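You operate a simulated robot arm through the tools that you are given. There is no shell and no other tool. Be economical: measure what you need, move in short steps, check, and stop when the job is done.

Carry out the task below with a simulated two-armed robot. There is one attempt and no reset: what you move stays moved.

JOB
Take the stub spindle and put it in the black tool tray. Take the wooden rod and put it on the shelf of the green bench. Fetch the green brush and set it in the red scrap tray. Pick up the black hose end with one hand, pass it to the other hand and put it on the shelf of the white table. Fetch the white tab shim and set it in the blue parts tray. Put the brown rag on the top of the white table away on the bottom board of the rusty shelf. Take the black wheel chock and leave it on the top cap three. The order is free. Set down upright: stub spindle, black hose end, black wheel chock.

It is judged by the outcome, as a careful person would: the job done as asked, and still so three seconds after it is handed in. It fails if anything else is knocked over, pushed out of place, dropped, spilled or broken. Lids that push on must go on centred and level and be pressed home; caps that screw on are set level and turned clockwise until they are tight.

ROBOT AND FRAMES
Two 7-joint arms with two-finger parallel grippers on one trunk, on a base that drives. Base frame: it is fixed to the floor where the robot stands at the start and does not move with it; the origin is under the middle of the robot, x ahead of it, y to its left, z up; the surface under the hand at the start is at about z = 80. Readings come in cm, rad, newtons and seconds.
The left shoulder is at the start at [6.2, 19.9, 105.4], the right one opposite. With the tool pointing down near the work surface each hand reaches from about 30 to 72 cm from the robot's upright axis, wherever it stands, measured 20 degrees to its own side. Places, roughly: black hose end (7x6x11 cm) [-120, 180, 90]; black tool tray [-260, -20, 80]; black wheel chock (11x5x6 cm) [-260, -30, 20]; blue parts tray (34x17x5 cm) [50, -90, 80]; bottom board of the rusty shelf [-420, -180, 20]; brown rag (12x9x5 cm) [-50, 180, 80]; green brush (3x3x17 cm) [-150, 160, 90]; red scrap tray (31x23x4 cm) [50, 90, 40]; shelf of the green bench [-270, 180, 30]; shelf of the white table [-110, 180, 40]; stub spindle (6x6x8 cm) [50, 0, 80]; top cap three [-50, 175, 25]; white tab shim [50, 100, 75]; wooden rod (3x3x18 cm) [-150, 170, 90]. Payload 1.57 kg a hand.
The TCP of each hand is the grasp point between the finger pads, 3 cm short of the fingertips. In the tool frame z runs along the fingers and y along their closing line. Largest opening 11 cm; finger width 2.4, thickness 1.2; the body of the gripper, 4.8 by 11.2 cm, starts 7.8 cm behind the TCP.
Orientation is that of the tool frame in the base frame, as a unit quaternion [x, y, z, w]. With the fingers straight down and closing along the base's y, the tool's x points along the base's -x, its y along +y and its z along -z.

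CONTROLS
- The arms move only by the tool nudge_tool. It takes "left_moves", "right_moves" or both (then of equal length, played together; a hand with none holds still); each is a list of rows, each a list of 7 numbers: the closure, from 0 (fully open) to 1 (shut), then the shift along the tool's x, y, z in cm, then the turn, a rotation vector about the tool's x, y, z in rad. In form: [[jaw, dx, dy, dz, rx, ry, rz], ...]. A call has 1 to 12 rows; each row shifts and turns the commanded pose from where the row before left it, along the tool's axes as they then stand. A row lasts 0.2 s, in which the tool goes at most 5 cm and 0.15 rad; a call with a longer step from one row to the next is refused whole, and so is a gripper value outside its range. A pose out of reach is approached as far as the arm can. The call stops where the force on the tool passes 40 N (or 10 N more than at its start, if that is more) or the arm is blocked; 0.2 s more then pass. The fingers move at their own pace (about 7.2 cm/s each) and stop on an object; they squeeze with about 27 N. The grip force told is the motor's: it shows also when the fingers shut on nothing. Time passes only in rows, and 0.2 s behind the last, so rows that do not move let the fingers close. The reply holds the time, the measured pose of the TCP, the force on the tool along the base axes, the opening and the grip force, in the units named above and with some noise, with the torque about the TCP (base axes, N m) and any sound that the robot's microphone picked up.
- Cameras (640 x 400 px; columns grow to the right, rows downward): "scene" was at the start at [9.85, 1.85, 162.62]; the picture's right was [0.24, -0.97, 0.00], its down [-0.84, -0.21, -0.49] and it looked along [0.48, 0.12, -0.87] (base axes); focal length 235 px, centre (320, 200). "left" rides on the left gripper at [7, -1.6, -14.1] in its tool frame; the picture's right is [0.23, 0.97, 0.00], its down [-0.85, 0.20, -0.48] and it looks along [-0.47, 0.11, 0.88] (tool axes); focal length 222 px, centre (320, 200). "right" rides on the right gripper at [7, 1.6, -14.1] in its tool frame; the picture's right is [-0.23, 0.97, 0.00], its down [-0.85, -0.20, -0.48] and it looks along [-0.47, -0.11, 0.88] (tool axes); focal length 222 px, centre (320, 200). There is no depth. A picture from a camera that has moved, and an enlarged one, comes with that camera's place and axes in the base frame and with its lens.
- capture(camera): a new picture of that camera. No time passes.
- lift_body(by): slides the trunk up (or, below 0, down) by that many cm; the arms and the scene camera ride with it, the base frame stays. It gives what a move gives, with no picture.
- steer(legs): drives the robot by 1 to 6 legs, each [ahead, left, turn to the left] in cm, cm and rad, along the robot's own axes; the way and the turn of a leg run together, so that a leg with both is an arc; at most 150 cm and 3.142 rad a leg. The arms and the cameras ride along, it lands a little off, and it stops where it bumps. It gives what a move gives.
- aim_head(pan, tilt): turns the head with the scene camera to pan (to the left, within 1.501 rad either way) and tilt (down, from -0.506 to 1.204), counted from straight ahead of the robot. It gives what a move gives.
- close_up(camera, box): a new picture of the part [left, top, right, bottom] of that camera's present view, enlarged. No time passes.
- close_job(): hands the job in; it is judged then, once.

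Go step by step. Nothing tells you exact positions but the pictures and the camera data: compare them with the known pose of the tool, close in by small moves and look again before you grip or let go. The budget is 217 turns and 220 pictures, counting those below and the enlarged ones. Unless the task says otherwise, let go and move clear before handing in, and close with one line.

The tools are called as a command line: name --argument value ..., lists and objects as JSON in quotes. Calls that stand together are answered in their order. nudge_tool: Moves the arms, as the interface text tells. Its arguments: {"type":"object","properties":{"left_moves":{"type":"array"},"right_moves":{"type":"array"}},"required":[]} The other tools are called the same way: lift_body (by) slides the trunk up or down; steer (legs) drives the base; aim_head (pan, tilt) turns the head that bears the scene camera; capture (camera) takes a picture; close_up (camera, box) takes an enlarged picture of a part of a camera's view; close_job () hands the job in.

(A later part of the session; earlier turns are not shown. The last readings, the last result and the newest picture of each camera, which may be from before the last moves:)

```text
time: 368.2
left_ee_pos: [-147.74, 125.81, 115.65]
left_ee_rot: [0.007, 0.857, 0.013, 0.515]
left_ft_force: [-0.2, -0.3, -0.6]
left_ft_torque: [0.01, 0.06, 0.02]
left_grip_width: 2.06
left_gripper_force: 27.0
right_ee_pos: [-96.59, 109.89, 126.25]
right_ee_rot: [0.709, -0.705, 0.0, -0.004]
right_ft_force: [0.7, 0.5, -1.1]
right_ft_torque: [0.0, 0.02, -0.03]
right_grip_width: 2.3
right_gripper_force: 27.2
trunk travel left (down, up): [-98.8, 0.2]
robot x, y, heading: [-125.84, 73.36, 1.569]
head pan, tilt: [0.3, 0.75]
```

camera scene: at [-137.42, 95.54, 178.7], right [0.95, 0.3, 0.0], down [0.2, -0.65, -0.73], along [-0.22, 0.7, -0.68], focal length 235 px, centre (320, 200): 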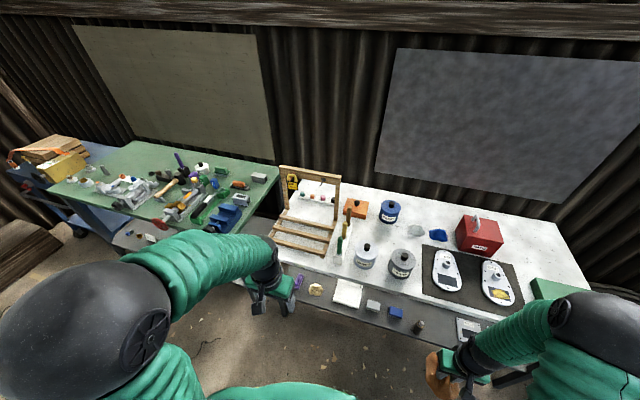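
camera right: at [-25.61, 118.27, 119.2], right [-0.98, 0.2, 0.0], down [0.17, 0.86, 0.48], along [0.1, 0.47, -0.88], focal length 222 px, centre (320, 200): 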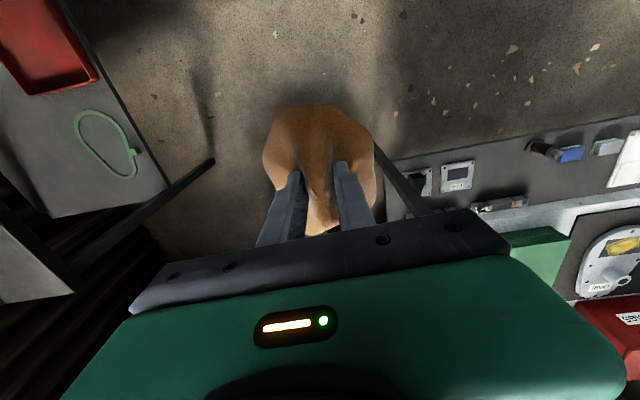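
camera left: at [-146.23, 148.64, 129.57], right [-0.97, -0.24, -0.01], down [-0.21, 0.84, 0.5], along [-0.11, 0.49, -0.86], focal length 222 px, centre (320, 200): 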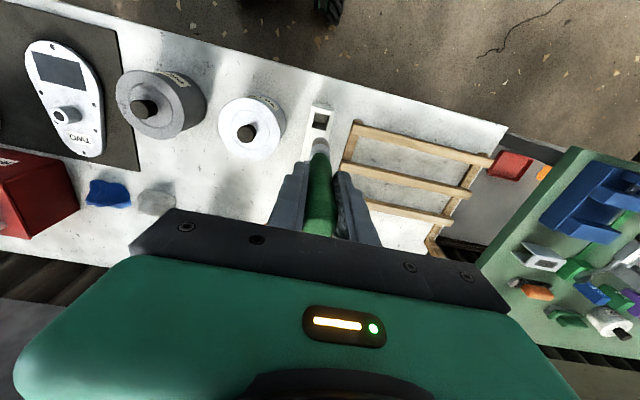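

nudge_tool --left_moves '[[1, -1.64, 0, 3.1, 0, 0, 0], [1, -1.64, 0, 3.1, 0, 0, 0], [1, -1.64, 0, 3.1, 0, 0, 0], [1, -1.64, 0, 3.1, 0, 0, 0], [1, 0, 0, 0, 0, 0, 0]]'

steer --legs '[[0, 0, -1.57], [100, 15, 0]]'

lift_body --by -40

lift_body --by -22

aim_head --pan 0.1 --tilt 0.6

capture --camera "scene"

```text
time: 369.4
left_ee_pos: [-133.44, 125.72, 115.45]
left_ee_rot: [0.007, 0.857, 0.013, 0.515]
left_ft_force: [0.5, -0.2, -0.3]
left_ft_torque: [-0.02, 0.04, -0.01]
left_grip_width: 2.06
left_gripper_force: 26.7
right_ee_pos: [-96.43, 109.96, 126.31]
right_ee_rot: [0.709, -0.705, 0.0, -0.004]
right_ft_force: [-0.3, 0.7, -0.9]
right_ft_torque: [-0.03, -0.02, 0.02]
right_grip_width: 2.3
right_gripper_force: 27.1
trunk travel left (down, up): [-98.8, 0.2]
robot x, y, heading: [-125.53, 73.58, 1.565]
head pan, tilt: [0.3, 0.75]
```

```text
time: 378.4
left_ee_pos: [26.82, 96.68, 115.67]
left_ee_rot: [0.61, 0.603, -0.353, 0.374]
left_ft_force: [0.0, 0.2, 0.0]
left_ft_torque: [0.05, 0.0, 0.0]
left_grip_width: 2.05
left_gripper_force: 26.1
right_ee_pos: [11.07, 59.57, 126.23]
right_ee_rot: [-0.006, 1.0, -0.002, 0.003]
right_ft_force: [-0.2, 0.2, -0.1]
right_ft_torque: [0.0, -0.02, 0.0]
right_grip_width: 2.31
right_gripper_force: 26.8
trunk travel left (down, up): [-98.8, 0.2]
robot x, y, heading: [-25.52, 88.55, 0.002]
head pan, tilt: [0.3, 0.75]
```

```text
time: 382.3
left_ee_pos: [26.81, 96.85, 75.54]
left_ee_rot: [0.61, 0.602, -0.354, 0.374]
left_ft_force: [0.4, 0.6, -0.8]
left_ft_torque: [0.04, 0.01, 0.0]
left_grip_width: 2.02
left_gripper_force: 27.0
right_ee_pos: [11.13, 59.68, 86.19]
right_ee_rot: [-0.005, 1.0, -0.003, 0.002]
right_ft_force: [0.3, -0.3, -0.4]
right_ft_torque: [0.02, 0.03, 0.0]
right_grip_width: 2.27
right_gripper_force: 27.1
trunk travel left (down, up): [-58.8, 40.2]
robot x, y, heading: [-25.22, 88.87, 0.003]
head pan, tilt: [0.3, 0.75]
```

```text
time: 384.6
left_ee_pos: [26.74, 96.87, 53.54]
left_ee_rot: [0.61, 0.603, -0.354, 0.374]
left_ft_force: [-0.2, -1.0, 0.0]
left_ft_torque: [0.01, -0.01, -0.03]
left_grip_width: 2.06
left_gripper_force: 27.1
right_ee_pos: [10.95, 59.77, 64.17]
right_ee_rot: [-0.005, 1.0, -0.003, 0.002]
right_ft_force: [0.3, 0.7, -0.3]
right_ft_torque: [-0.01, -0.01, 0.03]
right_grip_width: 2.33
right_gripper_force: 27.0
trunk travel left (down, up): [-36.8, 62.2]
robot x, y, heading: [-25.12, 88.52, 0.004]
head pan, tilt: [0.3, 0.75]
```

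```text
time: 385.3
left_ee_pos: [26.76, 96.83, 53.53]
left_ee_rot: [0.61, 0.603, -0.353, 0.374]
left_ft_force: [0.1, -0.1, 0.2]
left_ft_torque: [0.06, 0.0, -0.03]
left_grip_width: 2.03
left_gripper_force: 27.3
right_ee_pos: [11.15, 59.72, 64.1]
right_ee_rot: [-0.004, 1.0, -0.003, 0.003]
right_ft_force: [0.8, 0.1, -0.4]
right_ft_torque: [0.01, -0.01, -0.01]
right_grip_width: 2.3
right_gripper_force: 27.0
trunk travel left (down, up): [-36.8, 62.2]
robot x, y, heading: [-25.35, 88.2, 0.003]
head pan, tilt: [0.099, 0.6]
```

```text
70 pictures are left
camera scene: at [-13.12, 89.57, 137.98], right [0.1, -0.99, 0.0], down [-0.56, -0.06, -0.82], along [0.82, 0.08, -0.57], focal length 235 px, centre (320, 200)
```

scene: 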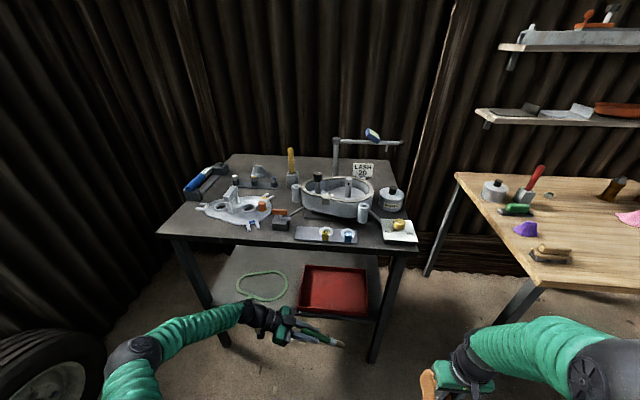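

Clear view of the red tray (x 43–68, y 75–104). I'm driving in so the brush is above it.

steer --legs '[[25, 0.5, 0]]'

capture --camera "scene"

capture --camera "left"

```text
time: 387.1
left_ee_pos: [51.66, 97.19, 53.47]
left_ee_rot: [0.611, 0.601, -0.355, 0.373]
left_ft_force: [0.0, -0.4, -1.0]
left_ft_torque: [0.0, -0.02, -0.04]
left_grip_width: 2.06
left_gripper_force: 27.5
right_ee_pos: [35.88, 60.08, 64.22]
right_ee_rot: [-0.001, 1.0, -0.004, 0.003]
right_ft_force: [-0.5, -0.1, -1.1]
right_ft_torque: [-0.02, 0.01, 0.02]
right_grip_width: 2.3
right_gripper_force: 27.2
trunk travel left (down, up): [-36.8, 62.2]
robot x, y, heading: [-0.34, 89.36, 0.0]
head pan, tilt: [0.099, 0.6]
```

```text
69 pictures are left
camera scene: at [11.81, 89.98, 137.97], right [0.1, -1.0, 0.0], down [-0.57, -0.05, -0.82], along [0.82, 0.08, -0.57], focal length 235 px, centre (320, 200)
```

scene: 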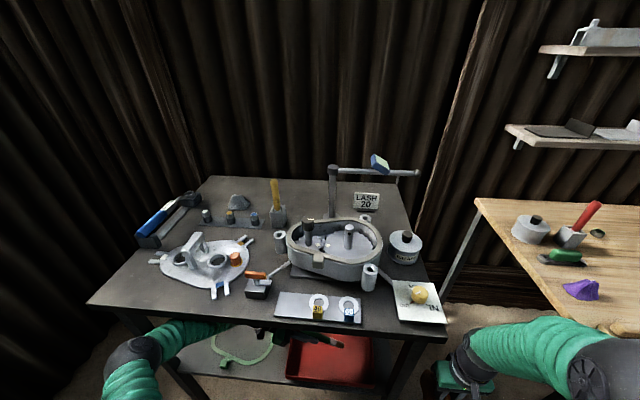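

```text
68 pictures are left
camera left: at [50.05, 112.62, 53.98], right [0.98, 0.11, -0.17], down [0.17, 0.02, 0.99], along [0.11, -0.99, 0.0], focal length 222 px, centre (320, 200)
```

left: 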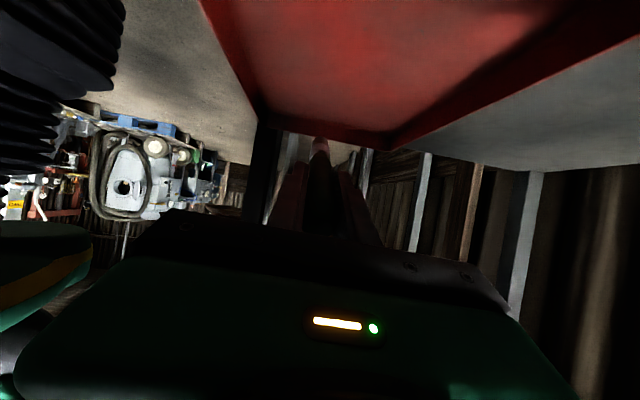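

lift_body --by -4.5

lift_body --by -1

lift_body --by -1

close_up --camera "left" --box '[180, 0, 500, 230]'

```text
time: 388.0
left_ee_pos: [51.55, 97.03, 49.12]
left_ee_rot: [0.611, 0.601, -0.354, 0.374]
left_ft_force: [0.4, 0.1, 0.0]
left_ft_torque: [0.02, 0.0, 0.0]
left_grip_width: 2.06
left_gripper_force: 27.2
right_ee_pos: [35.69, 60.05, 59.87]
right_ee_rot: [-0.002, 1.0, -0.003, 0.004]
right_ft_force: [0.8, -0.3, -0.2]
right_ft_torque: [-0.03, -0.02, 0.01]
right_grip_width: 2.32
right_gripper_force: 27.1
trunk travel left (down, up): [-32.3, 66.7]
robot x, y, heading: [-0.68, 89.12, -0.005]
head pan, tilt: [0.099, 0.6]
```

```text
time: 388.6
left_ee_pos: [51.51, 97.06, 48.14]
left_ee_rot: [0.611, 0.601, -0.354, 0.374]
left_ft_force: [-0.8, 0.0, -0.2]
left_ft_torque: [0.0, 0.02, 0.01]
left_grip_width: 2.05
left_gripper_force: 26.9
right_ee_pos: [35.66, 60.03, 58.84]
right_ee_rot: [-0.003, 1.0, -0.003, 0.004]
right_ft_force: [0.2, -0.4, 0.1]
right_ft_torque: [0.0, -0.01, 0.01]
right_grip_width: 2.3
right_gripper_force: 26.6
trunk travel left (down, up): [-31.3, 67.7]
robot x, y, heading: [-0.54, 89.1, -0.001]
head pan, tilt: [0.099, 0.6]
```

```text
time: 389.2
left_ee_pos: [51.54, 97.1, 47.15]
left_ee_rot: [0.611, 0.601, -0.354, 0.375]
left_ft_force: [1.8, 1.9, 8.3]
left_ft_torque: [-0.91, -0.19, 0.27]
left_grip_width: 2.06
left_gripper_force: 27.4
right_ee_pos: [35.61, 59.95, 57.88]
right_ee_rot: [-0.001, 1.0, -0.004, 0.003]
right_ft_force: [0.2, 0.4, -0.9]
right_ft_torque: [-0.01, 0.02, 0.03]
right_grip_width: 2.32
right_gripper_force: 26.4
trunk travel left (down, up): [-30.3, 68.7]
robot x, y, heading: [-0.82, 89.31, -0.002]
head pan, tilt: [0.099, 0.6]
```

```text
1.74 times, centred on (340, 115) of left
camera zoom: at [49.96, 112.65, 47.68], right [0.98, 0.11, -0.17], down [0.17, 0.02, 0.99], along [0.11, -0.99, 0.0], focal length 386 px, centre (285, 348)
```

zoom: 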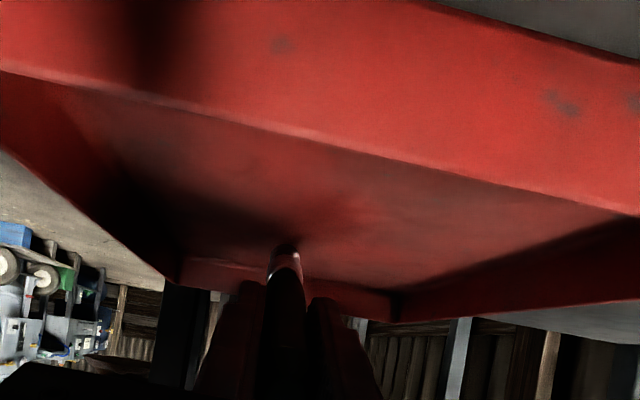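

lift_body --by -1

lift_body --by -1

close_up --camera "left" --box '[180, 0, 500, 230]'

```text
time: 389.8
left_ee_pos: [51.37, 97.05, 46.08]
left_ee_rot: [0.612, 0.601, -0.353, 0.374]
left_ft_force: [0.6, 3.0, 5.2]
left_ft_torque: [-0.57, -0.03, 0.1]
left_grip_width: 2.03
left_gripper_force: 27.0
right_ee_pos: [35.49, 60.04, 56.83]
right_ee_rot: [-0.002, 1.0, -0.003, 0.004]
right_ft_force: [-0.2, -0.4, -0.7]
right_ft_torque: [-0.01, 0.01, -0.01]
right_grip_width: 2.32
right_gripper_force: 26.9
trunk travel left (down, up): [-29.3, 69.7]
robot x, y, heading: [-0.58, 89.36, -0.004]
head pan, tilt: [0.099, 0.6]
```

```text
time: 390.3
left_ee_pos: [51.48, 96.96, 45.15]
left_ee_rot: [0.612, 0.601, -0.354, 0.374]
left_ft_force: [0.7, 2.5, 5.1]
left_ft_torque: [-0.59, -0.03, 0.1]
left_grip_width: 2.05
left_gripper_force: 27.0
right_ee_pos: [35.53, 60.01, 55.79]
right_ee_rot: [-0.003, 1.0, -0.003, 0.003]
right_ft_force: [-0.6, 0.2, -0.7]
right_ft_torque: [0.01, 0.03, 0.02]
right_grip_width: 2.3
right_gripper_force: 27.6
trunk travel left (down, up): [-28.3, 70.7]
robot x, y, heading: [-0.55, 88.81, -0.004]
head pan, tilt: [0.099, 0.6]
```

```text
1.74 times, centred on (340, 115) of left
camera zoom: at [49.91, 112.64, 45.57], right [0.98, 0.11, -0.17], down [0.17, 0.02, 0.99], along [0.11, -0.99, 0.0], focal length 386 px, centre (285, 348)
```

zoom: 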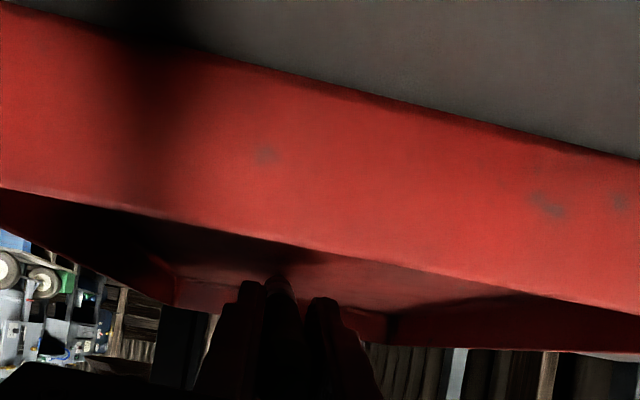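

lift_body --by -1

nudge_tool --left_moves '[[0.8, 0, 0, 0, 0, 0, 0], [0.6, 0, 0, 0, 0, 0, 0], [0.5, 0, 0, 0, 0, 0, 0], [0.5, 0, 0, 0, 0, 0, 0]]'

lift_body --by 9

steer --legs '[[-28, 0, 0]]'

capture --camera "scene"

```text
time: 390.9
left_ee_pos: [51.54, 97.15, 43.96]
left_ee_rot: [0.612, 0.601, -0.353, 0.373]
left_ft_force: [0.8, 1.1, 4.1]
left_ft_torque: [-0.44, -0.04, 0.14]
left_grip_width: 2.08
left_gripper_force: 26.9
right_ee_pos: [35.49, 60.12, 54.88]
right_ee_rot: [-0.003, 1.0, -0.004, 0.003]
right_ft_force: [0.4, 0.4, 0.3]
right_ft_torque: [-0.01, 0.04, 0.0]
right_grip_width: 2.32
right_gripper_force: 27.0
trunk travel left (down, up): [-27.3, 71.7]
robot x, y, heading: [-0.91, 89.26, -0.003]
head pan, tilt: [0.099, 0.6]
```

```text
time: 391.9
left_ee_pos: [51.51, 96.98, 44.1]
left_ee_rot: [0.611, 0.601, -0.353, 0.374]
left_ft_force: [-0.4, 1.0, 0.3]
left_ft_torque: [0.02, 0.01, 0.0]
left_grip_width: 5.5
left_gripper_force: 0.0
right_ee_pos: [35.55, 60.0, 54.79]
right_ee_rot: [-0.003, 1.0, -0.004, 0.004]
right_ft_force: [-1.5, 0.2, -0.9]
right_ft_torque: [0.0, 0.0, 0.0]
right_grip_width: 2.31
right_gripper_force: 26.8
trunk travel left (down, up): [-27.3, 71.7]
robot x, y, heading: [-0.86, 89.03, -0.006]
head pan, tilt: [0.099, 0.6]
```

```text
time: 393.2
left_ee_pos: [51.52, 97.02, 53.08]
left_ee_rot: [0.611, 0.601, -0.354, 0.374]
left_ft_force: [-0.3, -0.6, 0.8]
left_ft_torque: [-0.02, 0.02, 0.0]
left_grip_width: 5.5
left_gripper_force: 0.2
right_ee_pos: [35.58, 60.04, 63.79]
right_ee_rot: [-0.003, 1.0, -0.004, 0.004]
right_ft_force: [-0.9, 0.1, -0.2]
right_ft_torque: [0.01, 0.02, 0.01]
right_grip_width: 2.33
right_gripper_force: 27.0
trunk travel left (down, up): [-36.3, 62.7]
robot x, y, heading: [-0.78, 89.0, -0.007]
head pan, tilt: [0.099, 0.6]
```

```text
time: 395.1
left_ee_pos: [22.93, 96.96, 53.1]
left_ee_rot: [0.613, 0.599, -0.355, 0.373]
left_ft_force: [0.4, 0.2, -0.6]
left_ft_torque: [0.03, 0.02, 0.02]
left_grip_width: 5.48
left_gripper_force: 0.0
right_ee_pos: [6.91, 60.09, 63.88]
right_ee_rot: [0.0, 1.0, -0.003, 0.004]
right_ft_force: [-0.4, -0.8, -1.7]
right_ft_torque: [0.01, 0.01, 0.02]
right_grip_width: 2.31
right_gripper_force: 26.7
trunk travel left (down, up): [-36.3, 62.7]
robot x, y, heading: [-29.27, 89.1, -0.005]
head pan, tilt: [0.099, 0.6]
```

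```text
65 pictures are left
camera scene: at [-17.0, 90.09, 137.49], right [0.09, -1.0, 0.0], down [-0.56, -0.05, -0.82], along [0.82, 0.08, -0.57], focal length 235 px, centre (320, 200)
```

scene: 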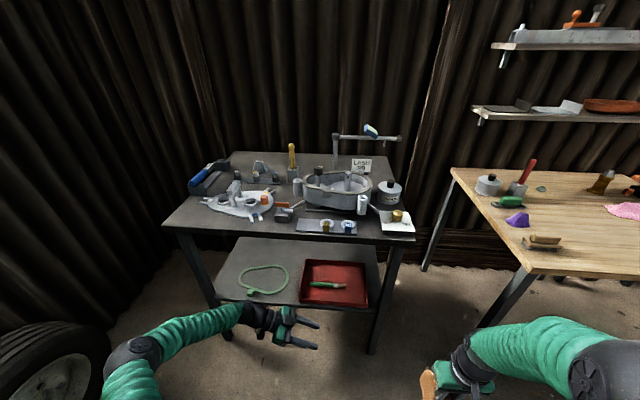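

The brush lies in the red tray. I'm restoring the left hand to pointing down, raising the trunk, and returning for the wooden rod.

nudge_tool --left_moves '[[0.5, 0, 0, -1, 0, 0.14, 0], [0.5, 0, 0, -1, 0, 0.14, 0], [0.5, 0, 0, -1, 0, 0.14, 0], [0.5, 0, 0, -1, 0, 0.14, 0], [0.5, 0, 0, 0, 0, 0.14, 0], [0.5, 0, 0, 0, 0, 0.14, 0], [0.5, 0, 0, 0, 0, 0.14, 0], [0.5, 0, 0, 0, 0, 0.1, 0], [0.5, 0, 0, 0, 0, 0, 0]]'

lift_body --by 40

nudge_tool --left_moves '[[0.5, 0, 0, 0, 0, 0, -0.143], [0.5, 0, 0, 0, 0, 0, -0.143], [0.5, 0, 0, 0, 0, 0, -0.143], [0.5, 0, 0, 0, 0, 0, -0.143], [0.5, 0, 0, 0, 0, 0, -0.143], [0.5, 0, 0, 0, 0, 0, -0.143], [0.5, 0, 0, 0, 0, 0, -0.143], [0.5, 0, 0, 0, 0, 0, -0.143], [0.5, 0, 0, 0, 0, 0, -0.143], [0.5, 0, 0, 0, 0, 0, -0.143], [0.5, 0, 0, 0, 0, 0, -0.143], [0.5, 0, 0, 0, 0, 0, 0]]'

steer --legs '[[-20, 0, 0], [0, 0, 1.57], [-18, 84, 0], [0, 0, -0.5]]'

```text
time: 397.1
left_ee_pos: [22.96, 100.01, 55.73]
left_ee_rot: [0.708, 0.706, 0.013, 0.011]
left_ft_force: [0.4, -0.2, 0.0]
left_ft_torque: [0.01, -0.02, 0.01]
left_grip_width: 5.5
left_gripper_force: 0.1
right_ee_pos: [6.91, 59.89, 63.82]
right_ee_rot: [0.0, 1.0, -0.003, 0.004]
right_ft_force: [-0.1, 0.0, -0.1]
right_ft_torque: [0.02, 0.01, 0.02]
right_grip_width: 2.31
right_gripper_force: 26.9
trunk travel left (down, up): [-36.3, 62.7]
robot x, y, heading: [-28.75, 89.38, -0.008]
head pan, tilt: [0.099, 0.6]
```

```text
time: 401.0
left_ee_pos: [22.88, 99.99, 95.7]
left_ee_rot: [0.709, 0.705, 0.012, 0.012]
left_ft_force: [-0.1, 0.2, 0.3]
left_ft_torque: [-0.02, 0.0, -0.02]
left_grip_width: 5.52
left_gripper_force: 0.1
right_ee_pos: [6.94, 60.04, 103.84]
right_ee_rot: [0.0, 1.0, -0.002, 0.005]
right_ft_force: [-0.5, -0.7, -1.0]
right_ft_torque: [0.03, 0.02, 0.03]
right_grip_width: 2.34
right_gripper_force: 27.4
trunk travel left (down, up): [-76.3, 22.7]
robot x, y, heading: [-29.05, 89.19, -0.006]
head pan, tilt: [0.099, 0.6]
```

```text
time: 403.6
left_ee_pos: [22.9, 99.98, 95.67]
left_ee_rot: [-0.001, 1.0, 0.0, 0.016]
left_ft_force: [0.2, -0.4, 0.6]
left_ft_torque: [0.02, 0.04, 0.01]
left_grip_width: 5.49
left_gripper_force: 0.1
right_ee_pos: [6.98, 59.86, 103.8]
right_ee_rot: [0.0, 1.0, -0.003, 0.005]
right_ft_force: [0.0, 0.1, -0.3]
right_ft_torque: [0.01, -0.02, -0.01]
right_grip_width: 2.3
right_gripper_force: 27.0
trunk travel left (down, up): [-76.3, 22.7]
robot x, y, heading: [-28.9, 89.26, -0.008]
head pan, tilt: [0.099, 0.6]
```

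```text
time: 414.4
left_ee_pos: [-114.05, 124.42, 95.52]
left_ee_rot: [-0.491, 0.871, 0.007, 0.016]
left_ft_force: [-0.1, -0.1, -0.7]
left_ft_torque: [-0.01, -0.04, 0.0]
left_grip_width: 5.49
left_gripper_force: 0.0
right_ee_pos: [-88.04, 89.88, 103.82]
right_ee_rot: [-0.492, 0.871, 0.0, 0.005]
right_ft_force: [0.2, -0.5, -0.3]
right_ft_torque: [-0.02, 0.0, 0.03]
right_grip_width: 2.3
right_gripper_force: 27.0
trunk travel left (down, up): [-76.3, 22.7]
robot x, y, heading: [-131.66, 74.21, 1.014]
head pan, tilt: [0.099, 0.6]
```

nudge_tool --left_moves '[[0.5, 0.9, 3.6, -2.2, 0, 0, 0], [0.5, 0.9, 3.6, -2.2, 0, 0, 0], [0.5, 0.9, 3.6, -2.2, 0, 0, 0], [0.5, 0.9, 3.6, -2.2, 0, 0, 0], [0.5, 0.9, 3.6, -2.2, 0, 0, 0], [0.5, 0.9, 3.6, -2.2, 0, 0, 0], [0.5, 0.9, 3.6, -2.2, 0, 0, 0], [0.5, 0.9, 3.6, -2.2, 0, 0, -0.136], [0.5, 0, 0, 0, 0, 0, -0.136], [0.5, 0, 0, 0, 0, 0, -0.136], [0.5, 0, 0, 0, 0, 0, -0.136], [0.5, 0, 0, 0, 0, 0, 0]]'

steer --legs '[[22.5, 14, 0]]'

capture --camera "left"

```text
time: 417.1
left_ee_pos: [-142.69, 132.34, 113.11]
left_ee_rot: [0.708, -0.706, -0.003, -0.016]
left_ft_force: [-0.2, 0.2, 0.3]
left_ft_torque: [0.04, -0.04, 0.0]
left_grip_width: 5.51
left_gripper_force: 0.1
right_ee_pos: [-88.19, 89.77, 103.92]
right_ee_rot: [-0.492, 0.871, 0.0, 0.006]
right_ft_force: [-0.8, -0.3, -0.8]
right_ft_torque: [-0.03, 0.02, 0.02]
right_grip_width: 2.32
right_gripper_force: 26.7
trunk travel left (down, up): [-76.3, 22.7]
robot x, y, heading: [-131.87, 74.07, 1.018]
head pan, tilt: [0.099, 0.6]
```

```text
time: 418.9
left_ee_pos: [-142.4, 158.15, 113.45]
left_ee_rot: [-0.707, 0.707, 0.006, 0.018]
left_ft_force: [-0.2, 0.0, -0.1]
left_ft_torque: [-0.04, 0.05, 0.03]
left_grip_width: 5.53
left_gripper_force: 0.0
right_ee_pos: [-87.69, 115.77, 103.75]
right_ee_rot: [-0.493, 0.87, 0.003, 0.006]
right_ft_force: [-0.1, 0.2, -0.8]
right_ft_torque: [0.02, 0.0, -0.01]
right_grip_width: 2.3
right_gripper_force: 27.1
trunk travel left (down, up): [-76.3, 22.7]
robot x, y, heading: [-131.61, 100.43, 1.018]
head pan, tilt: [0.099, 0.6]
```

```text
64 pictures are left
camera left: at [-140.92, 150.58, 127.36], right [-0.97, -0.23, -0.02], down [-0.21, 0.84, 0.5], along [-0.1, 0.49, -0.86], focal length 222 px, centre (320, 200)
```

left: 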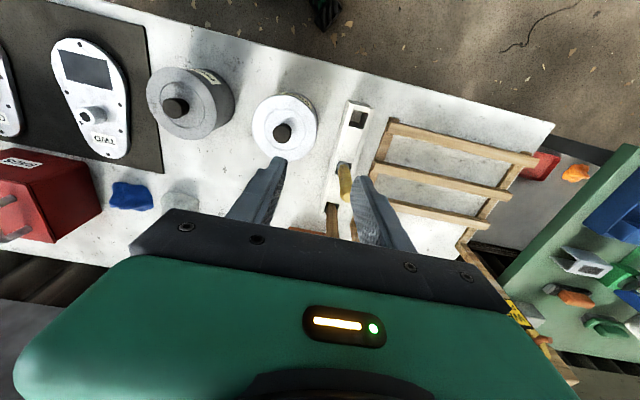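

nudge_tool --left_moves '[[0.5, -3.7, 1.3, 1, 0, 0, 0], [0.5, -3.7, 1.3, 1, 0, 0, 0], [0.5, -3.7, 1.3, 1, 0, 0, 0], [0.5, -3.7, 1.4, 1, 0, 0, 0], [0.5, 0, 0, 0, 0, -0.13, 0], [0.5, 0, 0, 0, 0, -0.13, 0], [0.5, 0, 0, 0, 0, 0, 0]]'

close_up --camera "left" --box '[200, 60, 440, 210]'

```text
time: 420.5
left_ee_pos: [-148.02, 173.64, 109.32]
left_ee_rot: [0.701, -0.699, -0.096, -0.109]
left_ft_force: [0.0, -0.2, 0.3]
left_ft_torque: [0.03, -0.01, -0.05]
left_grip_width: 5.5
left_gripper_force: 0.1
right_ee_pos: [-87.86, 116.08, 103.78]
right_ee_rot: [-0.492, 0.87, 0.0, 0.005]
right_ft_force: [0.8, -0.2, -0.6]
right_ft_torque: [-0.01, 0.03, 0.03]
right_grip_width: 2.32
right_gripper_force: 27.1
trunk travel left (down, up): [-76.3, 22.7]
robot x, y, heading: [-131.17, 100.24, 1.018]
head pan, tilt: [0.099, 0.6]
```

```text
2.67 times, centred on (320, 135) of left
camera zoom: at [-146.35, 162.72, 120.94], right [-0.97, -0.22, -0.08], down [-0.21, 0.68, 0.7], along [-0.1, 0.7, -0.71], focal length 592 px, centre (320, 373)
```

zoom: 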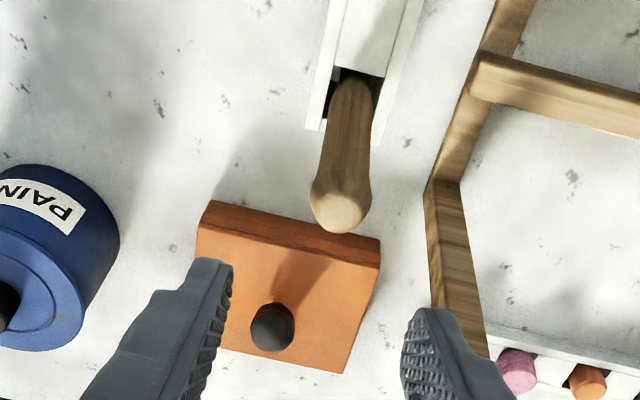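

nudge_tool --left_moves '[[0.55, 0.86, 0, 2.88, 0, 0, 0], [0.55, 0.86, 0, 2.88, 0, 0, 0], [0.55, 0.86, 0, 2.88, 0, 0, 0], [0.55, 0.86, 0, 2.88, 0, 0, 0], [0.55, 0, 0, 0, 0, 0, 0]]'

close_up --camera "left" --box '[200, 60, 440, 210]'

```text
time: 421.7
left_ee_pos: [-148.06, 173.53, 97.47]
left_ee_rot: [0.701, -0.698, -0.096, -0.108]
left_ft_force: [-0.5, -0.3, 0.1]
left_ft_torque: [-0.01, -0.05, 0.0]
left_grip_width: 4.92
left_gripper_force: 0.1
right_ee_pos: [-88.18, 116.09, 103.82]
right_ee_rot: [-0.492, 0.87, 0.0, 0.007]
right_ft_force: [0.6, -0.1, 0.0]
right_ft_torque: [-0.01, -0.02, -0.01]
right_grip_width: 2.31
right_gripper_force: 27.3
trunk travel left (down, up): [-76.3, 22.7]
robot x, y, heading: [-131.6, 100.24, 1.024]
head pan, tilt: [0.099, 0.6]
```

```text
2.67 times, centred on (320, 135) of left
camera zoom: at [-146.56, 162.64, 109.0], right [-0.97, -0.22, -0.08], down [-0.21, 0.68, 0.7], along [-0.1, 0.7, -0.71], focal length 592 px, centre (320, 373)
```

zoom: 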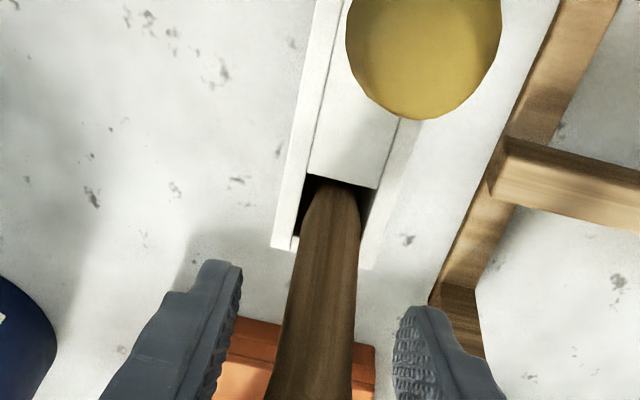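

nudge_tool --left_moves '[[0.7, 0, 0, 0, 0, 0, 0], [1, 0, 0, 0, 0, 0, 0], [1, 0, 0, 0, 0, 0, 0]]'

lift_body --by 3

lift_body --by 19

capture --camera "left"

```text
time: 422.5
left_ee_pos: [-148.03, 173.56, 97.51]
left_ee_rot: [0.701, -0.698, -0.096, -0.108]
left_ft_force: [-0.4, -0.6, -0.1]
left_ft_torque: [0.08, 0.01, 0.01]
left_grip_width: 2.02
left_gripper_force: 27.4
right_ee_pos: [-87.86, 115.96, 104.0]
right_ee_rot: [-0.493, 0.87, -0.001, 0.006]
right_ft_force: [-1.1, 1.0, 0.0]
right_ft_torque: [0.01, -0.04, 0.02]
right_grip_width: 2.32
right_gripper_force: 26.9
trunk travel left (down, up): [-76.3, 22.7]
robot x, y, heading: [-131.14, 100.7, 1.02]
head pan, tilt: [0.099, 0.6]
```

```text
time: 423.3
left_ee_pos: [-148.02, 173.55, 100.26]
left_ee_rot: [0.701, -0.699, -0.095, -0.109]
left_ft_force: [0.9, 0.4, -1.4]
left_ft_torque: [-0.02, 0.0, 0.02]
left_grip_width: 2.05
left_gripper_force: 27.2
right_ee_pos: [-88.05, 116.03, 106.93]
right_ee_rot: [-0.492, 0.871, -0.001, 0.006]
right_ft_force: [-0.1, 0.6, -0.7]
right_ft_torque: [-0.01, -0.01, 0.0]
right_grip_width: 2.35
right_gripper_force: 26.8
trunk travel left (down, up): [-79.3, 19.7]
robot x, y, heading: [-131.41, 100.44, 1.019]
head pan, tilt: [0.099, 0.6]
```

```text
time: 425.4
left_ee_pos: [-148.05, 173.59, 119.4]
left_ee_rot: [0.701, -0.699, -0.096, -0.108]
left_ft_force: [0.6, 0.5, -0.3]
left_ft_torque: [-0.01, -0.03, -0.02]
left_grip_width: 1.99
left_gripper_force: 26.9
right_ee_pos: [-88.11, 116.05, 125.89]
right_ee_rot: [-0.493, 0.87, 0.0, 0.005]
right_ft_force: [-1.2, -0.3, -0.9]
right_ft_torque: [-0.01, 0.02, -0.01]
right_grip_width: 2.33
right_gripper_force: 26.9
trunk travel left (down, up): [-98.3, 0.7]
robot x, y, heading: [-131.5, 100.77, 1.022]
head pan, tilt: [0.099, 0.6]
```

```text
61 pictures are left
camera left: at [-146.56, 162.66, 131.01], right [-0.97, -0.22, -0.08], down [-0.21, 0.68, 0.7], along [-0.1, 0.7, -0.71], focal length 222 px, centre (320, 200)
```

left: 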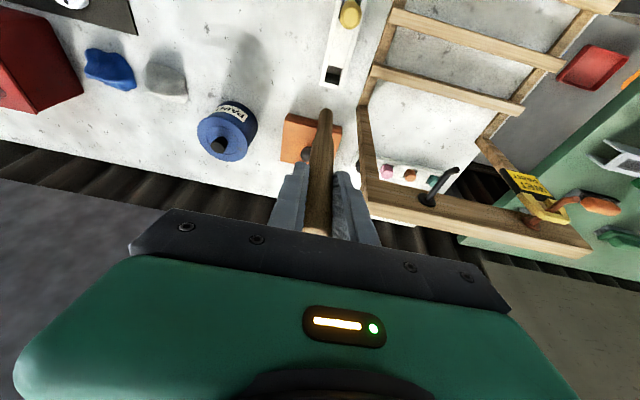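

Rod is out. I'm backing off, folding the left hand into the sideways tilt again, and moving to the green bench.

steer --legs '[[-31, -19, 0], [0, 0, 0.55]]'

nudge_tool --left_moves '[[1, 2, 0, 0, 0, 0.13, 0], [1, 2, 0, 0, 0, 0.13, 0], [1, 2, 0, 0, 0, 0, 0.143], [1, 2, 0, 0, 0, 0, 0.143], [1, 2, 0, 0, 0, 0, 0.143], [1, 2, 0, 0, 0, 0, 0.143], [1, 0, 0, 0, 0, 0, 0.143], [1, 0, 0, 0, 0, 0, 0.143], [1, 0, 0, 0, 0, 0, 0.143], [1, 0, 0, 0, 0, 0, 0]]'

steer --legs '[[-8, 110, 0]]'

aim_head --pan 0.0 --tilt 0.6

lift_body --by -40

capture --camera "scene"

```text
time: 429.2
left_ee_pos: [-185.1, 117.67, 118.97]
left_ee_rot: [0.865, -0.481, -0.117, -0.083]
left_ft_force: [-1.1, -1.2, -1.4]
left_ft_torque: [0.13, -0.07, -0.04]
left_grip_width: 1.99
left_gripper_force: 27.1
right_ee_pos: [-104.06, 100.22, 126.24]
right_ee_rot: [0.711, -0.703, 0.002, -0.012]
right_ft_force: [-0.1, -0.1, -0.5]
right_ft_torque: [-0.01, -0.02, 0.02]
right_grip_width: 2.32
right_gripper_force: 27.1
trunk travel left (down, up): [-98.3, 0.7]
robot x, y, heading: [-131.57, 64.45, 1.568]
head pan, tilt: [0.099, 0.6]
```

```text
time: 431.6
left_ee_pos: [-176.78, 106.63, 119.07]
left_ee_rot: [-0.531, 0.847, 0.022, 0.005]
left_ft_force: [-0.2, -0.7, 0.2]
left_ft_torque: [0.04, -0.03, 0.0]
left_grip_width: 2.01
left_gripper_force: 26.8
right_ee_pos: [-100.43, 99.87, 125.66]
right_ee_rot: [0.71, -0.704, -0.009, -0.003]
right_ft_force: [0.8, -0.8, -0.1]
right_ft_torque: [0.01, -0.02, 0.01]
right_grip_width: 2.32
right_gripper_force: 27.4
trunk travel left (down, up): [-98.3, 0.7]
robot x, y, heading: [-130.93, 64.5, 1.573]
head pan, tilt: [0.099, 0.6]
stopped in row 10 (left hand): the arm was blocked; the commanded pose is now the measured one
```

```text
time: 437.3
left_ee_pos: [-286.38, 100.75, 119.23]
left_ee_rot: [-0.522, 0.852, 0.021, 0.004]
left_ft_force: [0.3, -0.5, -1.2]
left_ft_torque: [0.01, -0.01, -0.01]
left_grip_width: 2.02
left_gripper_force: 27.3
right_ee_pos: [-210.01, 92.39, 125.7]
right_ee_rot: [-0.704, 0.71, 0.01, 0.004]
right_ft_force: [-0.5, -0.2, -0.7]
right_ft_torque: [0.02, 0.04, 0.01]
right_grip_width: 2.3
right_gripper_force: 26.9
trunk travel left (down, up): [-98.3, 0.7]
robot x, y, heading: [-241.52, 57.35, 1.552]
head pan, tilt: [0.099, 0.6]
```

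```text
time: 438.0
left_ee_pos: [-286.17, 100.67, 119.13]
left_ee_rot: [-0.522, 0.853, 0.023, 0.005]
left_ft_force: [-0.3, -0.2, -0.6]
left_ft_torque: [0.0, 0.02, 0.03]
left_grip_width: 1.97
left_gripper_force: 26.9
right_ee_pos: [-209.91, 92.27, 125.66]
right_ee_rot: [-0.703, 0.711, 0.011, 0.002]
right_ft_force: [-0.3, -0.3, -0.9]
right_ft_torque: [0.0, 0.03, -0.02]
right_grip_width: 2.31
right_gripper_force: 26.6
trunk travel left (down, up): [-98.3, 0.7]
robot x, y, heading: [-241.49, 57.63, 1.549]
head pan, tilt: [0.0, 0.6]
```

```text
time: 441.8
left_ee_pos: [-286.75, 100.77, 79.12]
left_ee_rot: [-0.522, 0.853, 0.022, 0.007]
left_ft_force: [-1.0, 0.8, -0.2]
left_ft_torque: [-0.01, 0.02, -0.01]
left_grip_width: 2.02
left_gripper_force: 27.6
right_ee_pos: [-210.3, 92.31, 85.67]
right_ee_rot: [-0.704, 0.71, 0.008, 0.003]
right_ft_force: [-0.1, 0.7, 0.4]
right_ft_torque: [0.05, 0.0, -0.01]
right_grip_width: 2.32
right_gripper_force: 26.9
trunk travel left (down, up): [-58.3, 40.7]
robot x, y, heading: [-241.33, 57.31, 1.557]
head pan, tilt: [0.0, 0.6]
```

```text
60 pictures are left
camera scene: at [-241.17, 69.64, 159.49], right [1.0, -0.02, 0.0], down [-0.01, -0.57, -0.82], along [0.01, 0.82, -0.57], focal length 235 px, centre (320, 200)
```

scene: 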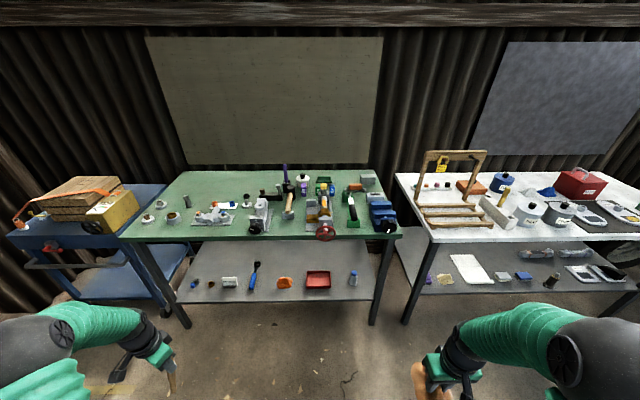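

close_up --camera "scene" --box '[160, 220, 400, 330]'

```text
2.67 times, centred on (280, 275) of scene
camera zoom: at [-241.17, 69.64, 159.49], right [1.0, -0.02, 0.0], down [-0.01, -0.57, -0.82], along [0.01, 0.82, -0.57], focal length 627 px, centre (427, 0)
```

zoom: 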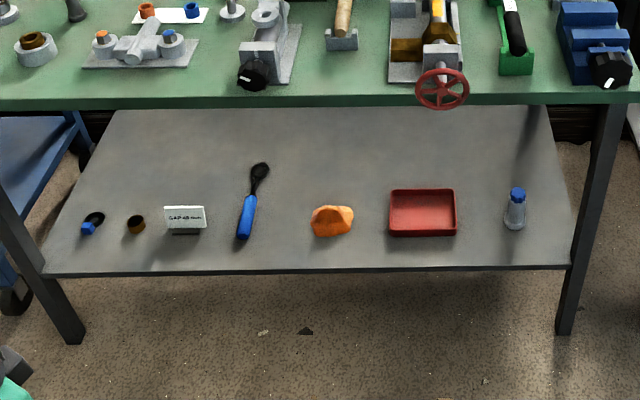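

There is a free gap on the shelf between the blue tool and the orange lump (x≈-273). I'll lay the rod there pointing inward, so I'm straightening the left hand and pitching it forward.

nudge_tool --left_moves '[[1, 0, -2, 0, 0, 0, -0.12], [1, 0, -2, 0, 0, 0, -0.12], [1, 0, -2, 0, 0, 0, -0.12], [1, 0, -2, 0, 0, 0, -0.12], [1, -1.5, -3.5, 0, 0, 0, 0], [1, -1.5, -3.5, 0, 0, 0, 0], [1, -1.5, -3.5, 0, 0, 0, 0], [1, -1.5, -3.5, 0, 0, 0, 0], [1, -3, 0, 0, 0, 0, 0], [1, -3, 0, 0, 0, 0, 0], [1, 0, 0, 0, 0, 0, 0]]'

nudge_tool --left_moves '[[1, 0, 0, 0, 0, -0.14, 0], [1, 0, 0, 0, 0, -0.14, 0], [1, 0, 0, 0, 0, -0.14, 0], [1, 0, 0, 0, 0, -0.14, 0], [1, 0, 0, 0, 0, -0.14, 0], [1, 0, 0, 0, 0, -0.14, 0], [1, 0, 0, 0, 0, -0.14, 0], [1, 0, 0, 0, 0, 0, 0]]'

```text
time: 444.2
left_ee_pos: [-265.26, 110.53, 79.13]
left_ee_rot: [0.71, -0.704, -0.02, -0.011]
left_ft_force: [-0.3, 0.3, -0.1]
left_ft_torque: [-0.01, 0.01, 0.01]
left_grip_width: 2.02
left_gripper_force: 27.0
right_ee_pos: [-210.28, 92.25, 85.77]
right_ee_rot: [-0.704, 0.71, 0.009, 0.003]
right_ft_force: [-0.4, -0.2, -0.6]
right_ft_torque: [0.0, 0.0, -0.01]
right_grip_width: 2.3
right_gripper_force: 27.0
trunk travel left (down, up): [-58.3, 40.7]
robot x, y, heading: [-241.22, 57.23, 1.549]
head pan, tilt: [0.0, 0.6]
```

```text
time: 446.0
left_ee_pos: [-265.1, 110.68, 79.22]
left_ee_rot: [0.617, -0.615, -0.352, -0.342]
left_ft_force: [-1.1, -0.5, -0.7]
left_ft_torque: [0.02, -0.01, -0.01]
left_grip_width: 1.99
left_gripper_force: 27.1
right_ee_pos: [-210.26, 92.18, 85.77]
right_ee_rot: [-0.703, 0.711, 0.007, 0.004]
right_ft_force: [-0.1, 0.2, -0.7]
right_ft_torque: [0.04, 0.03, 0.02]
right_grip_width: 2.31
right_gripper_force: 27.3
trunk travel left (down, up): [-58.3, 40.7]
robot x, y, heading: [-241.47, 57.33, 1.553]
head pan, tilt: [0.0, 0.6]
```

nudge_tool --left_moves '[[1, 0, 0, 0, 0, -0.14, 0], [1, 0, 0, 0, 0, -0.14, 0], [1, 0, 0, 0, 0, 0, 0]]' --right_moves '[[1, 3, 0, -3, 0, 0, 0], [1, 3, 0, -3, 0, 0, 0], [1, 0, 0, 0, 0, 0, 0]]'

lift_body --by -27

steer --legs '[[34, 7.5, 0]]'

capture --camera "scene"

```text
time: 446.8
left_ee_pos: [-265.11, 110.56, 79.33]
left_ee_rot: [0.562, -0.562, -0.434, -0.424]
left_ft_force: [-0.8, -0.3, -0.6]
left_ft_torque: [-0.05, 0.03, -0.01]
left_grip_width: 2.01
left_gripper_force: 27.0
right_ee_pos: [-210.33, 86.01, 91.58]
right_ee_rot: [-0.704, 0.71, 0.008, 0.004]
right_ft_force: [-0.3, 1.3, -0.8]
right_ft_torque: [-0.03, 0.05, 0.02]
right_grip_width: 2.31
right_gripper_force: 27.1
trunk travel left (down, up): [-58.3, 40.7]
robot x, y, heading: [-241.71, 57.45, 1.551]
head pan, tilt: [0.0, 0.6]
```

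```text
time: 449.5
left_ee_pos: [-265.03, 110.39, 52.33]
left_ee_rot: [-0.562, 0.562, 0.434, 0.424]
left_ft_force: [0.6, 0.4, 0.0]
left_ft_torque: [-0.05, 0.02, -0.02]
left_grip_width: 2.01
left_gripper_force: 26.9
right_ee_pos: [-210.35, 85.88, 64.59]
right_ee_rot: [-0.704, 0.71, 0.008, 0.003]
right_ft_force: [0.5, -0.5, 0.5]
right_ft_torque: [0.03, 0.03, 0.01]
right_grip_width: 2.31
right_gripper_force: 26.7
trunk travel left (down, up): [-31.3, 67.7]
robot x, y, heading: [-241.55, 57.53, 1.551]
head pan, tilt: [0.0, 0.6]
```

```text
time: 451.8
left_ee_pos: [-272.04, 144.82, 52.25]
left_ee_rot: [0.563, -0.562, -0.434, -0.423]
left_ft_force: [1.3, 0.4, -0.4]
left_ft_torque: [-0.03, -0.04, 0.0]
left_grip_width: 2.01
left_gripper_force: 27.5
right_ee_pos: [-217.12, 120.41, 64.63]
right_ee_rot: [-0.705, 0.71, 0.008, 0.004]
right_ft_force: [0.7, 0.1, -0.7]
right_ft_torque: [-0.03, 0.02, -0.02]
right_grip_width: 2.33
right_gripper_force: 27.0
trunk travel left (down, up): [-31.3, 67.7]
robot x, y, heading: [-248.55, 91.84, 1.556]
head pan, tilt: [0.0, 0.6]
```

```text
58 pictures are left
camera scene: at [-247.76, 104.02, 132.48], right [1.0, -0.01, 0.0], down [-0.01, -0.57, -0.82], along [0.01, 0.82, -0.57], focal length 235 px, centre (320, 200)
```

scene: 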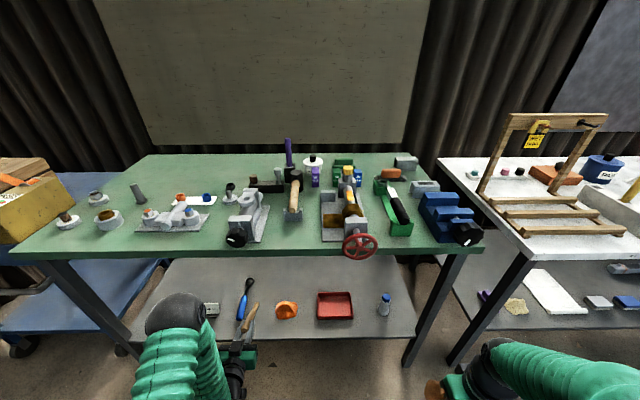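

steer --legs '[[11, 0.3, 0]]'

lift_body --by -6

close_up --camera "scene" --box '[160, 240, 400, 390]'

```text
time: 453.0
left_ee_pos: [-272.25, 155.85, 52.29]
left_ee_rot: [0.564, -0.56, -0.436, -0.422]
left_ft_force: [0.1, 0.6, -0.9]
left_ft_torque: [0.01, 0.03, 0.0]
left_grip_width: 2.0
left_gripper_force: 27.2
right_ee_pos: [-217.29, 131.49, 64.64]
right_ee_rot: [-0.705, 0.709, 0.009, 0.003]
right_ft_force: [0.8, -0.1, -1.3]
right_ft_torque: [-0.04, 0.03, -0.02]
right_grip_width: 2.31
right_gripper_force: 27.3
trunk travel left (down, up): [-31.3, 67.7]
robot x, y, heading: [-248.1, 102.8, 1.553]
head pan, tilt: [0.0, 0.6]
```

```text
time: 454.0
left_ee_pos: [-272.32, 155.85, 46.41]
left_ee_rot: [0.563, -0.561, -0.435, -0.423]
left_ft_force: [0.4, -0.6, 0.0]
left_ft_torque: [-0.05, -0.01, 0.05]
left_grip_width: 2.01
left_gripper_force: 27.1
right_ee_pos: [-217.35, 131.27, 58.84]
right_ee_rot: [-0.706, 0.708, 0.01, 0.005]
right_ft_force: [-0.2, -0.2, -0.1]
right_ft_torque: [0.04, 0.02, 0.03]
right_grip_width: 2.32
right_gripper_force: 27.0
trunk travel left (down, up): [-25.3, 73.7]
robot x, y, heading: [-248.43, 103.01, 1.56]
head pan, tilt: [0.0, 0.6]
```

```text
2.67 times, centred on (280, 315) of scene
camera zoom: at [-247.99, 115.01, 126.49], right [1.0, -0.01, 0.0], down [-0.01, -0.57, -0.82], along [0.01, 0.82, -0.57], focal length 627 px, centre (427, -107)
```

zoom: 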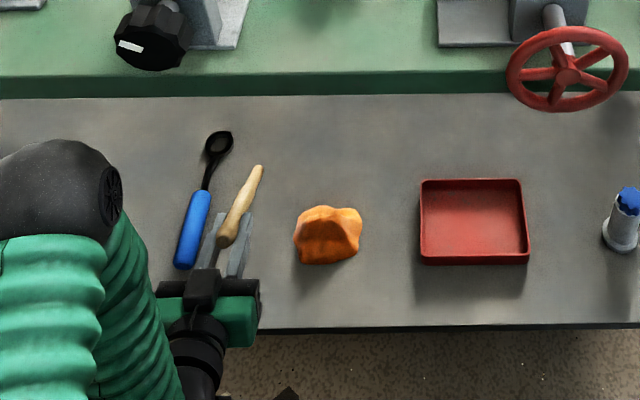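

steer --legs '[[0, -2.2, 0]]'

lift_body --by -2

lift_body --by -1

lift_body --by -1

close_up --camera "scene" --box '[160, 240, 400, 390]'

```text
time: 454.8
left_ee_pos: [-270.65, 155.68, 46.15]
left_ee_rot: [0.566, -0.558, -0.433, -0.425]
left_ft_force: [-0.3, 0.6, -0.1]
left_ft_torque: [-0.01, 0.01, -0.02]
left_grip_width: 1.99
left_gripper_force: 27.2
right_ee_pos: [-215.92, 131.38, 59.02]
right_ee_rot: [-0.706, 0.708, 0.005, 0.007]
right_ft_force: [-0.3, -0.9, -1.1]
right_ft_torque: [0.04, -0.06, 0.0]
right_grip_width: 2.32
right_gripper_force: 27.0
trunk travel left (down, up): [-25.3, 73.7]
robot x, y, heading: [-246.4, 102.69, 1.559]
head pan, tilt: [0.0, 0.6]
```

```text
time: 455.5
left_ee_pos: [-270.57, 155.7, 44.34]
left_ee_rot: [0.563, -0.56, -0.435, -0.424]
left_ft_force: [0.0, -0.9, -0.5]
left_ft_torque: [-0.01, 0.0, -0.05]
left_grip_width: 2.03
left_gripper_force: 27.3
right_ee_pos: [-215.62, 131.27, 56.71]
right_ee_rot: [-0.706, 0.708, 0.008, 0.005]
right_ft_force: [-0.1, 0.0, -0.1]
right_ft_torque: [0.01, -0.01, -0.01]
right_grip_width: 2.31
right_gripper_force: 27.1
trunk travel left (down, up): [-23.3, 75.7]
robot x, y, heading: [-246.78, 102.75, 1.554]
head pan, tilt: [0.0, 0.6]
```

```text
time: 456.1
left_ee_pos: [-270.34, 155.7, 43.38]
left_ee_rot: [0.563, -0.561, -0.435, -0.424]
left_ft_force: [0.0, -0.2, -0.7]
left_ft_torque: [-0.01, 0.0, -0.01]
left_grip_width: 2.0
left_gripper_force: 27.0
right_ee_pos: [-215.43, 131.38, 55.67]
right_ee_rot: [-0.707, 0.708, 0.009, 0.004]
right_ft_force: [-0.2, -0.1, -1.5]
right_ft_torque: [-0.01, -0.01, 0.01]
right_grip_width: 2.29
right_gripper_force: 27.0
trunk travel left (down, up): [-22.3, 76.7]
robot x, y, heading: [-246.35, 102.95, 1.559]
head pan, tilt: [0.0, 0.6]
```

```text
time: 456.6
left_ee_pos: [-270.27, 155.84, 42.43]
left_ee_rot: [0.564, -0.56, -0.436, -0.423]
left_ft_force: [0.0, -0.2, 0.3]
left_ft_torque: [-0.02, -0.04, 0.02]
left_grip_width: 2.01
left_gripper_force: 26.9
right_ee_pos: [-215.45, 131.24, 54.83]
right_ee_rot: [-0.706, 0.708, 0.009, 0.005]
right_ft_force: [-1.0, -0.1, -1.5]
right_ft_torque: [-0.01, 0.02, -0.01]
right_grip_width: 2.32
right_gripper_force: 26.6
trunk travel left (down, up): [-21.3, 77.7]
robot x, y, heading: [-246.21, 103.21, 1.562]
head pan, tilt: [0.0, 0.6]
```

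```text
2.67 times, centred on (280, 315) of scene
camera zoom: at [-246.0, 114.98, 122.49], right [1.0, -0.01, 0.0], down [-0.01, -0.57, -0.82], along [0.01, 0.82, -0.57], focal length 627 px, centre (427, -107)
```

zoom: 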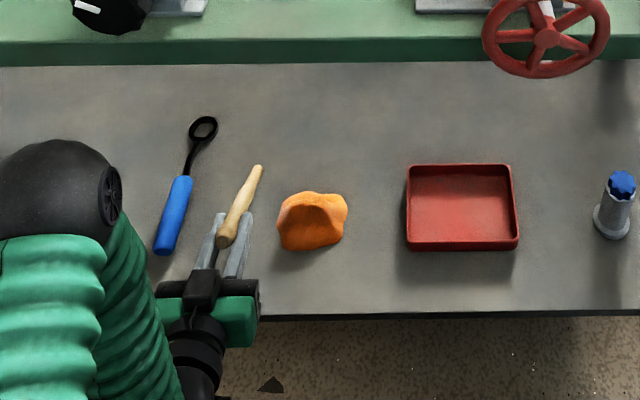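

lift_body --by -1.5

lift_body --by -1

lift_body --by -0.8

close_up --camera "scene" --box '[200, 260, 320, 370]'

```text
time: 457.3
left_ee_pos: [-270.16, 155.87, 40.94]
left_ee_rot: [0.563, -0.56, -0.436, -0.423]
left_ft_force: [-0.2, -0.2, -0.8]
left_ft_torque: [-0.03, 0.02, 0.03]
left_grip_width: 1.99
left_gripper_force: 26.9
right_ee_pos: [-215.33, 131.36, 53.23]
right_ee_rot: [-0.706, 0.708, 0.01, 0.004]
right_ft_force: [-0.4, -0.2, -1.2]
right_ft_torque: [0.0, -0.02, 0.04]
right_grip_width: 2.31
right_gripper_force: 26.7
trunk travel left (down, up): [-19.8, 79.2]
robot x, y, heading: [-246.57, 103.1, 1.557]
head pan, tilt: [0.0, 0.6]
```

```text
time: 457.8
left_ee_pos: [-270.32, 155.69, 39.92]
left_ee_rot: [0.563, -0.56, -0.436, -0.423]
left_ft_force: [-0.4, -0.2, -0.6]
left_ft_torque: [-0.02, 0.02, 0.01]
left_grip_width: 2.03
left_gripper_force: 27.0
right_ee_pos: [-215.38, 131.38, 52.3]
right_ee_rot: [-0.706, 0.708, 0.01, 0.004]
right_ft_force: [0.3, -0.3, -0.3]
right_ft_torque: [-0.02, 0.0, -0.02]
right_grip_width: 2.29
right_gripper_force: 27.6
trunk travel left (down, up): [-18.8, 80.2]
robot x, y, heading: [-246.22, 102.92, 1.559]
head pan, tilt: [0.0, 0.6]
```

```text
time: 458.4
left_ee_pos: [-270.27, 155.69, 39.17]
left_ee_rot: [0.563, -0.56, -0.436, -0.423]
left_ft_force: [0.2, -0.4, -0.6]
left_ft_torque: [-0.02, 0.01, 0.0]
left_grip_width: 1.98
left_gripper_force: 27.2
right_ee_pos: [-215.45, 131.3, 51.34]
right_ee_rot: [-0.706, 0.708, 0.009, 0.004]
right_ft_force: [0.8, 0.3, -0.3]
right_ft_torque: [-0.01, 0.0, 0.01]
right_grip_width: 2.3
right_gripper_force: 26.9
trunk travel left (down, up): [-18.0, 81.0]
robot x, y, heading: [-246.24, 103.21, 1.56]
head pan, tilt: [0.0, 0.6]
```

```text
3.64 times, centred on (260, 315) of scene
camera zoom: at [-245.99, 114.98, 119.19], right [1.0, -0.01, 0.0], down [-0.01, -0.57, -0.82], along [0.01, 0.82, -0.57], focal length 855 px, centre (538, -218)
```

zoom: 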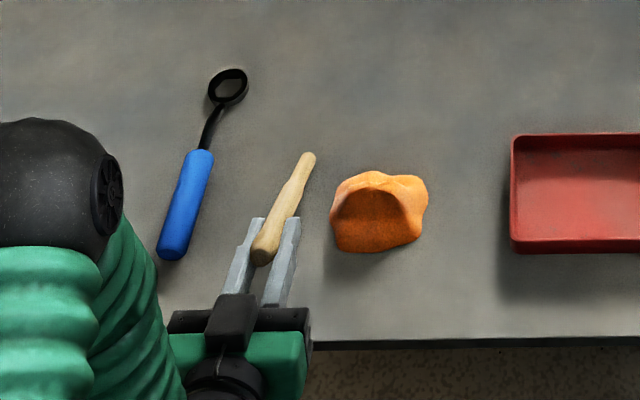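

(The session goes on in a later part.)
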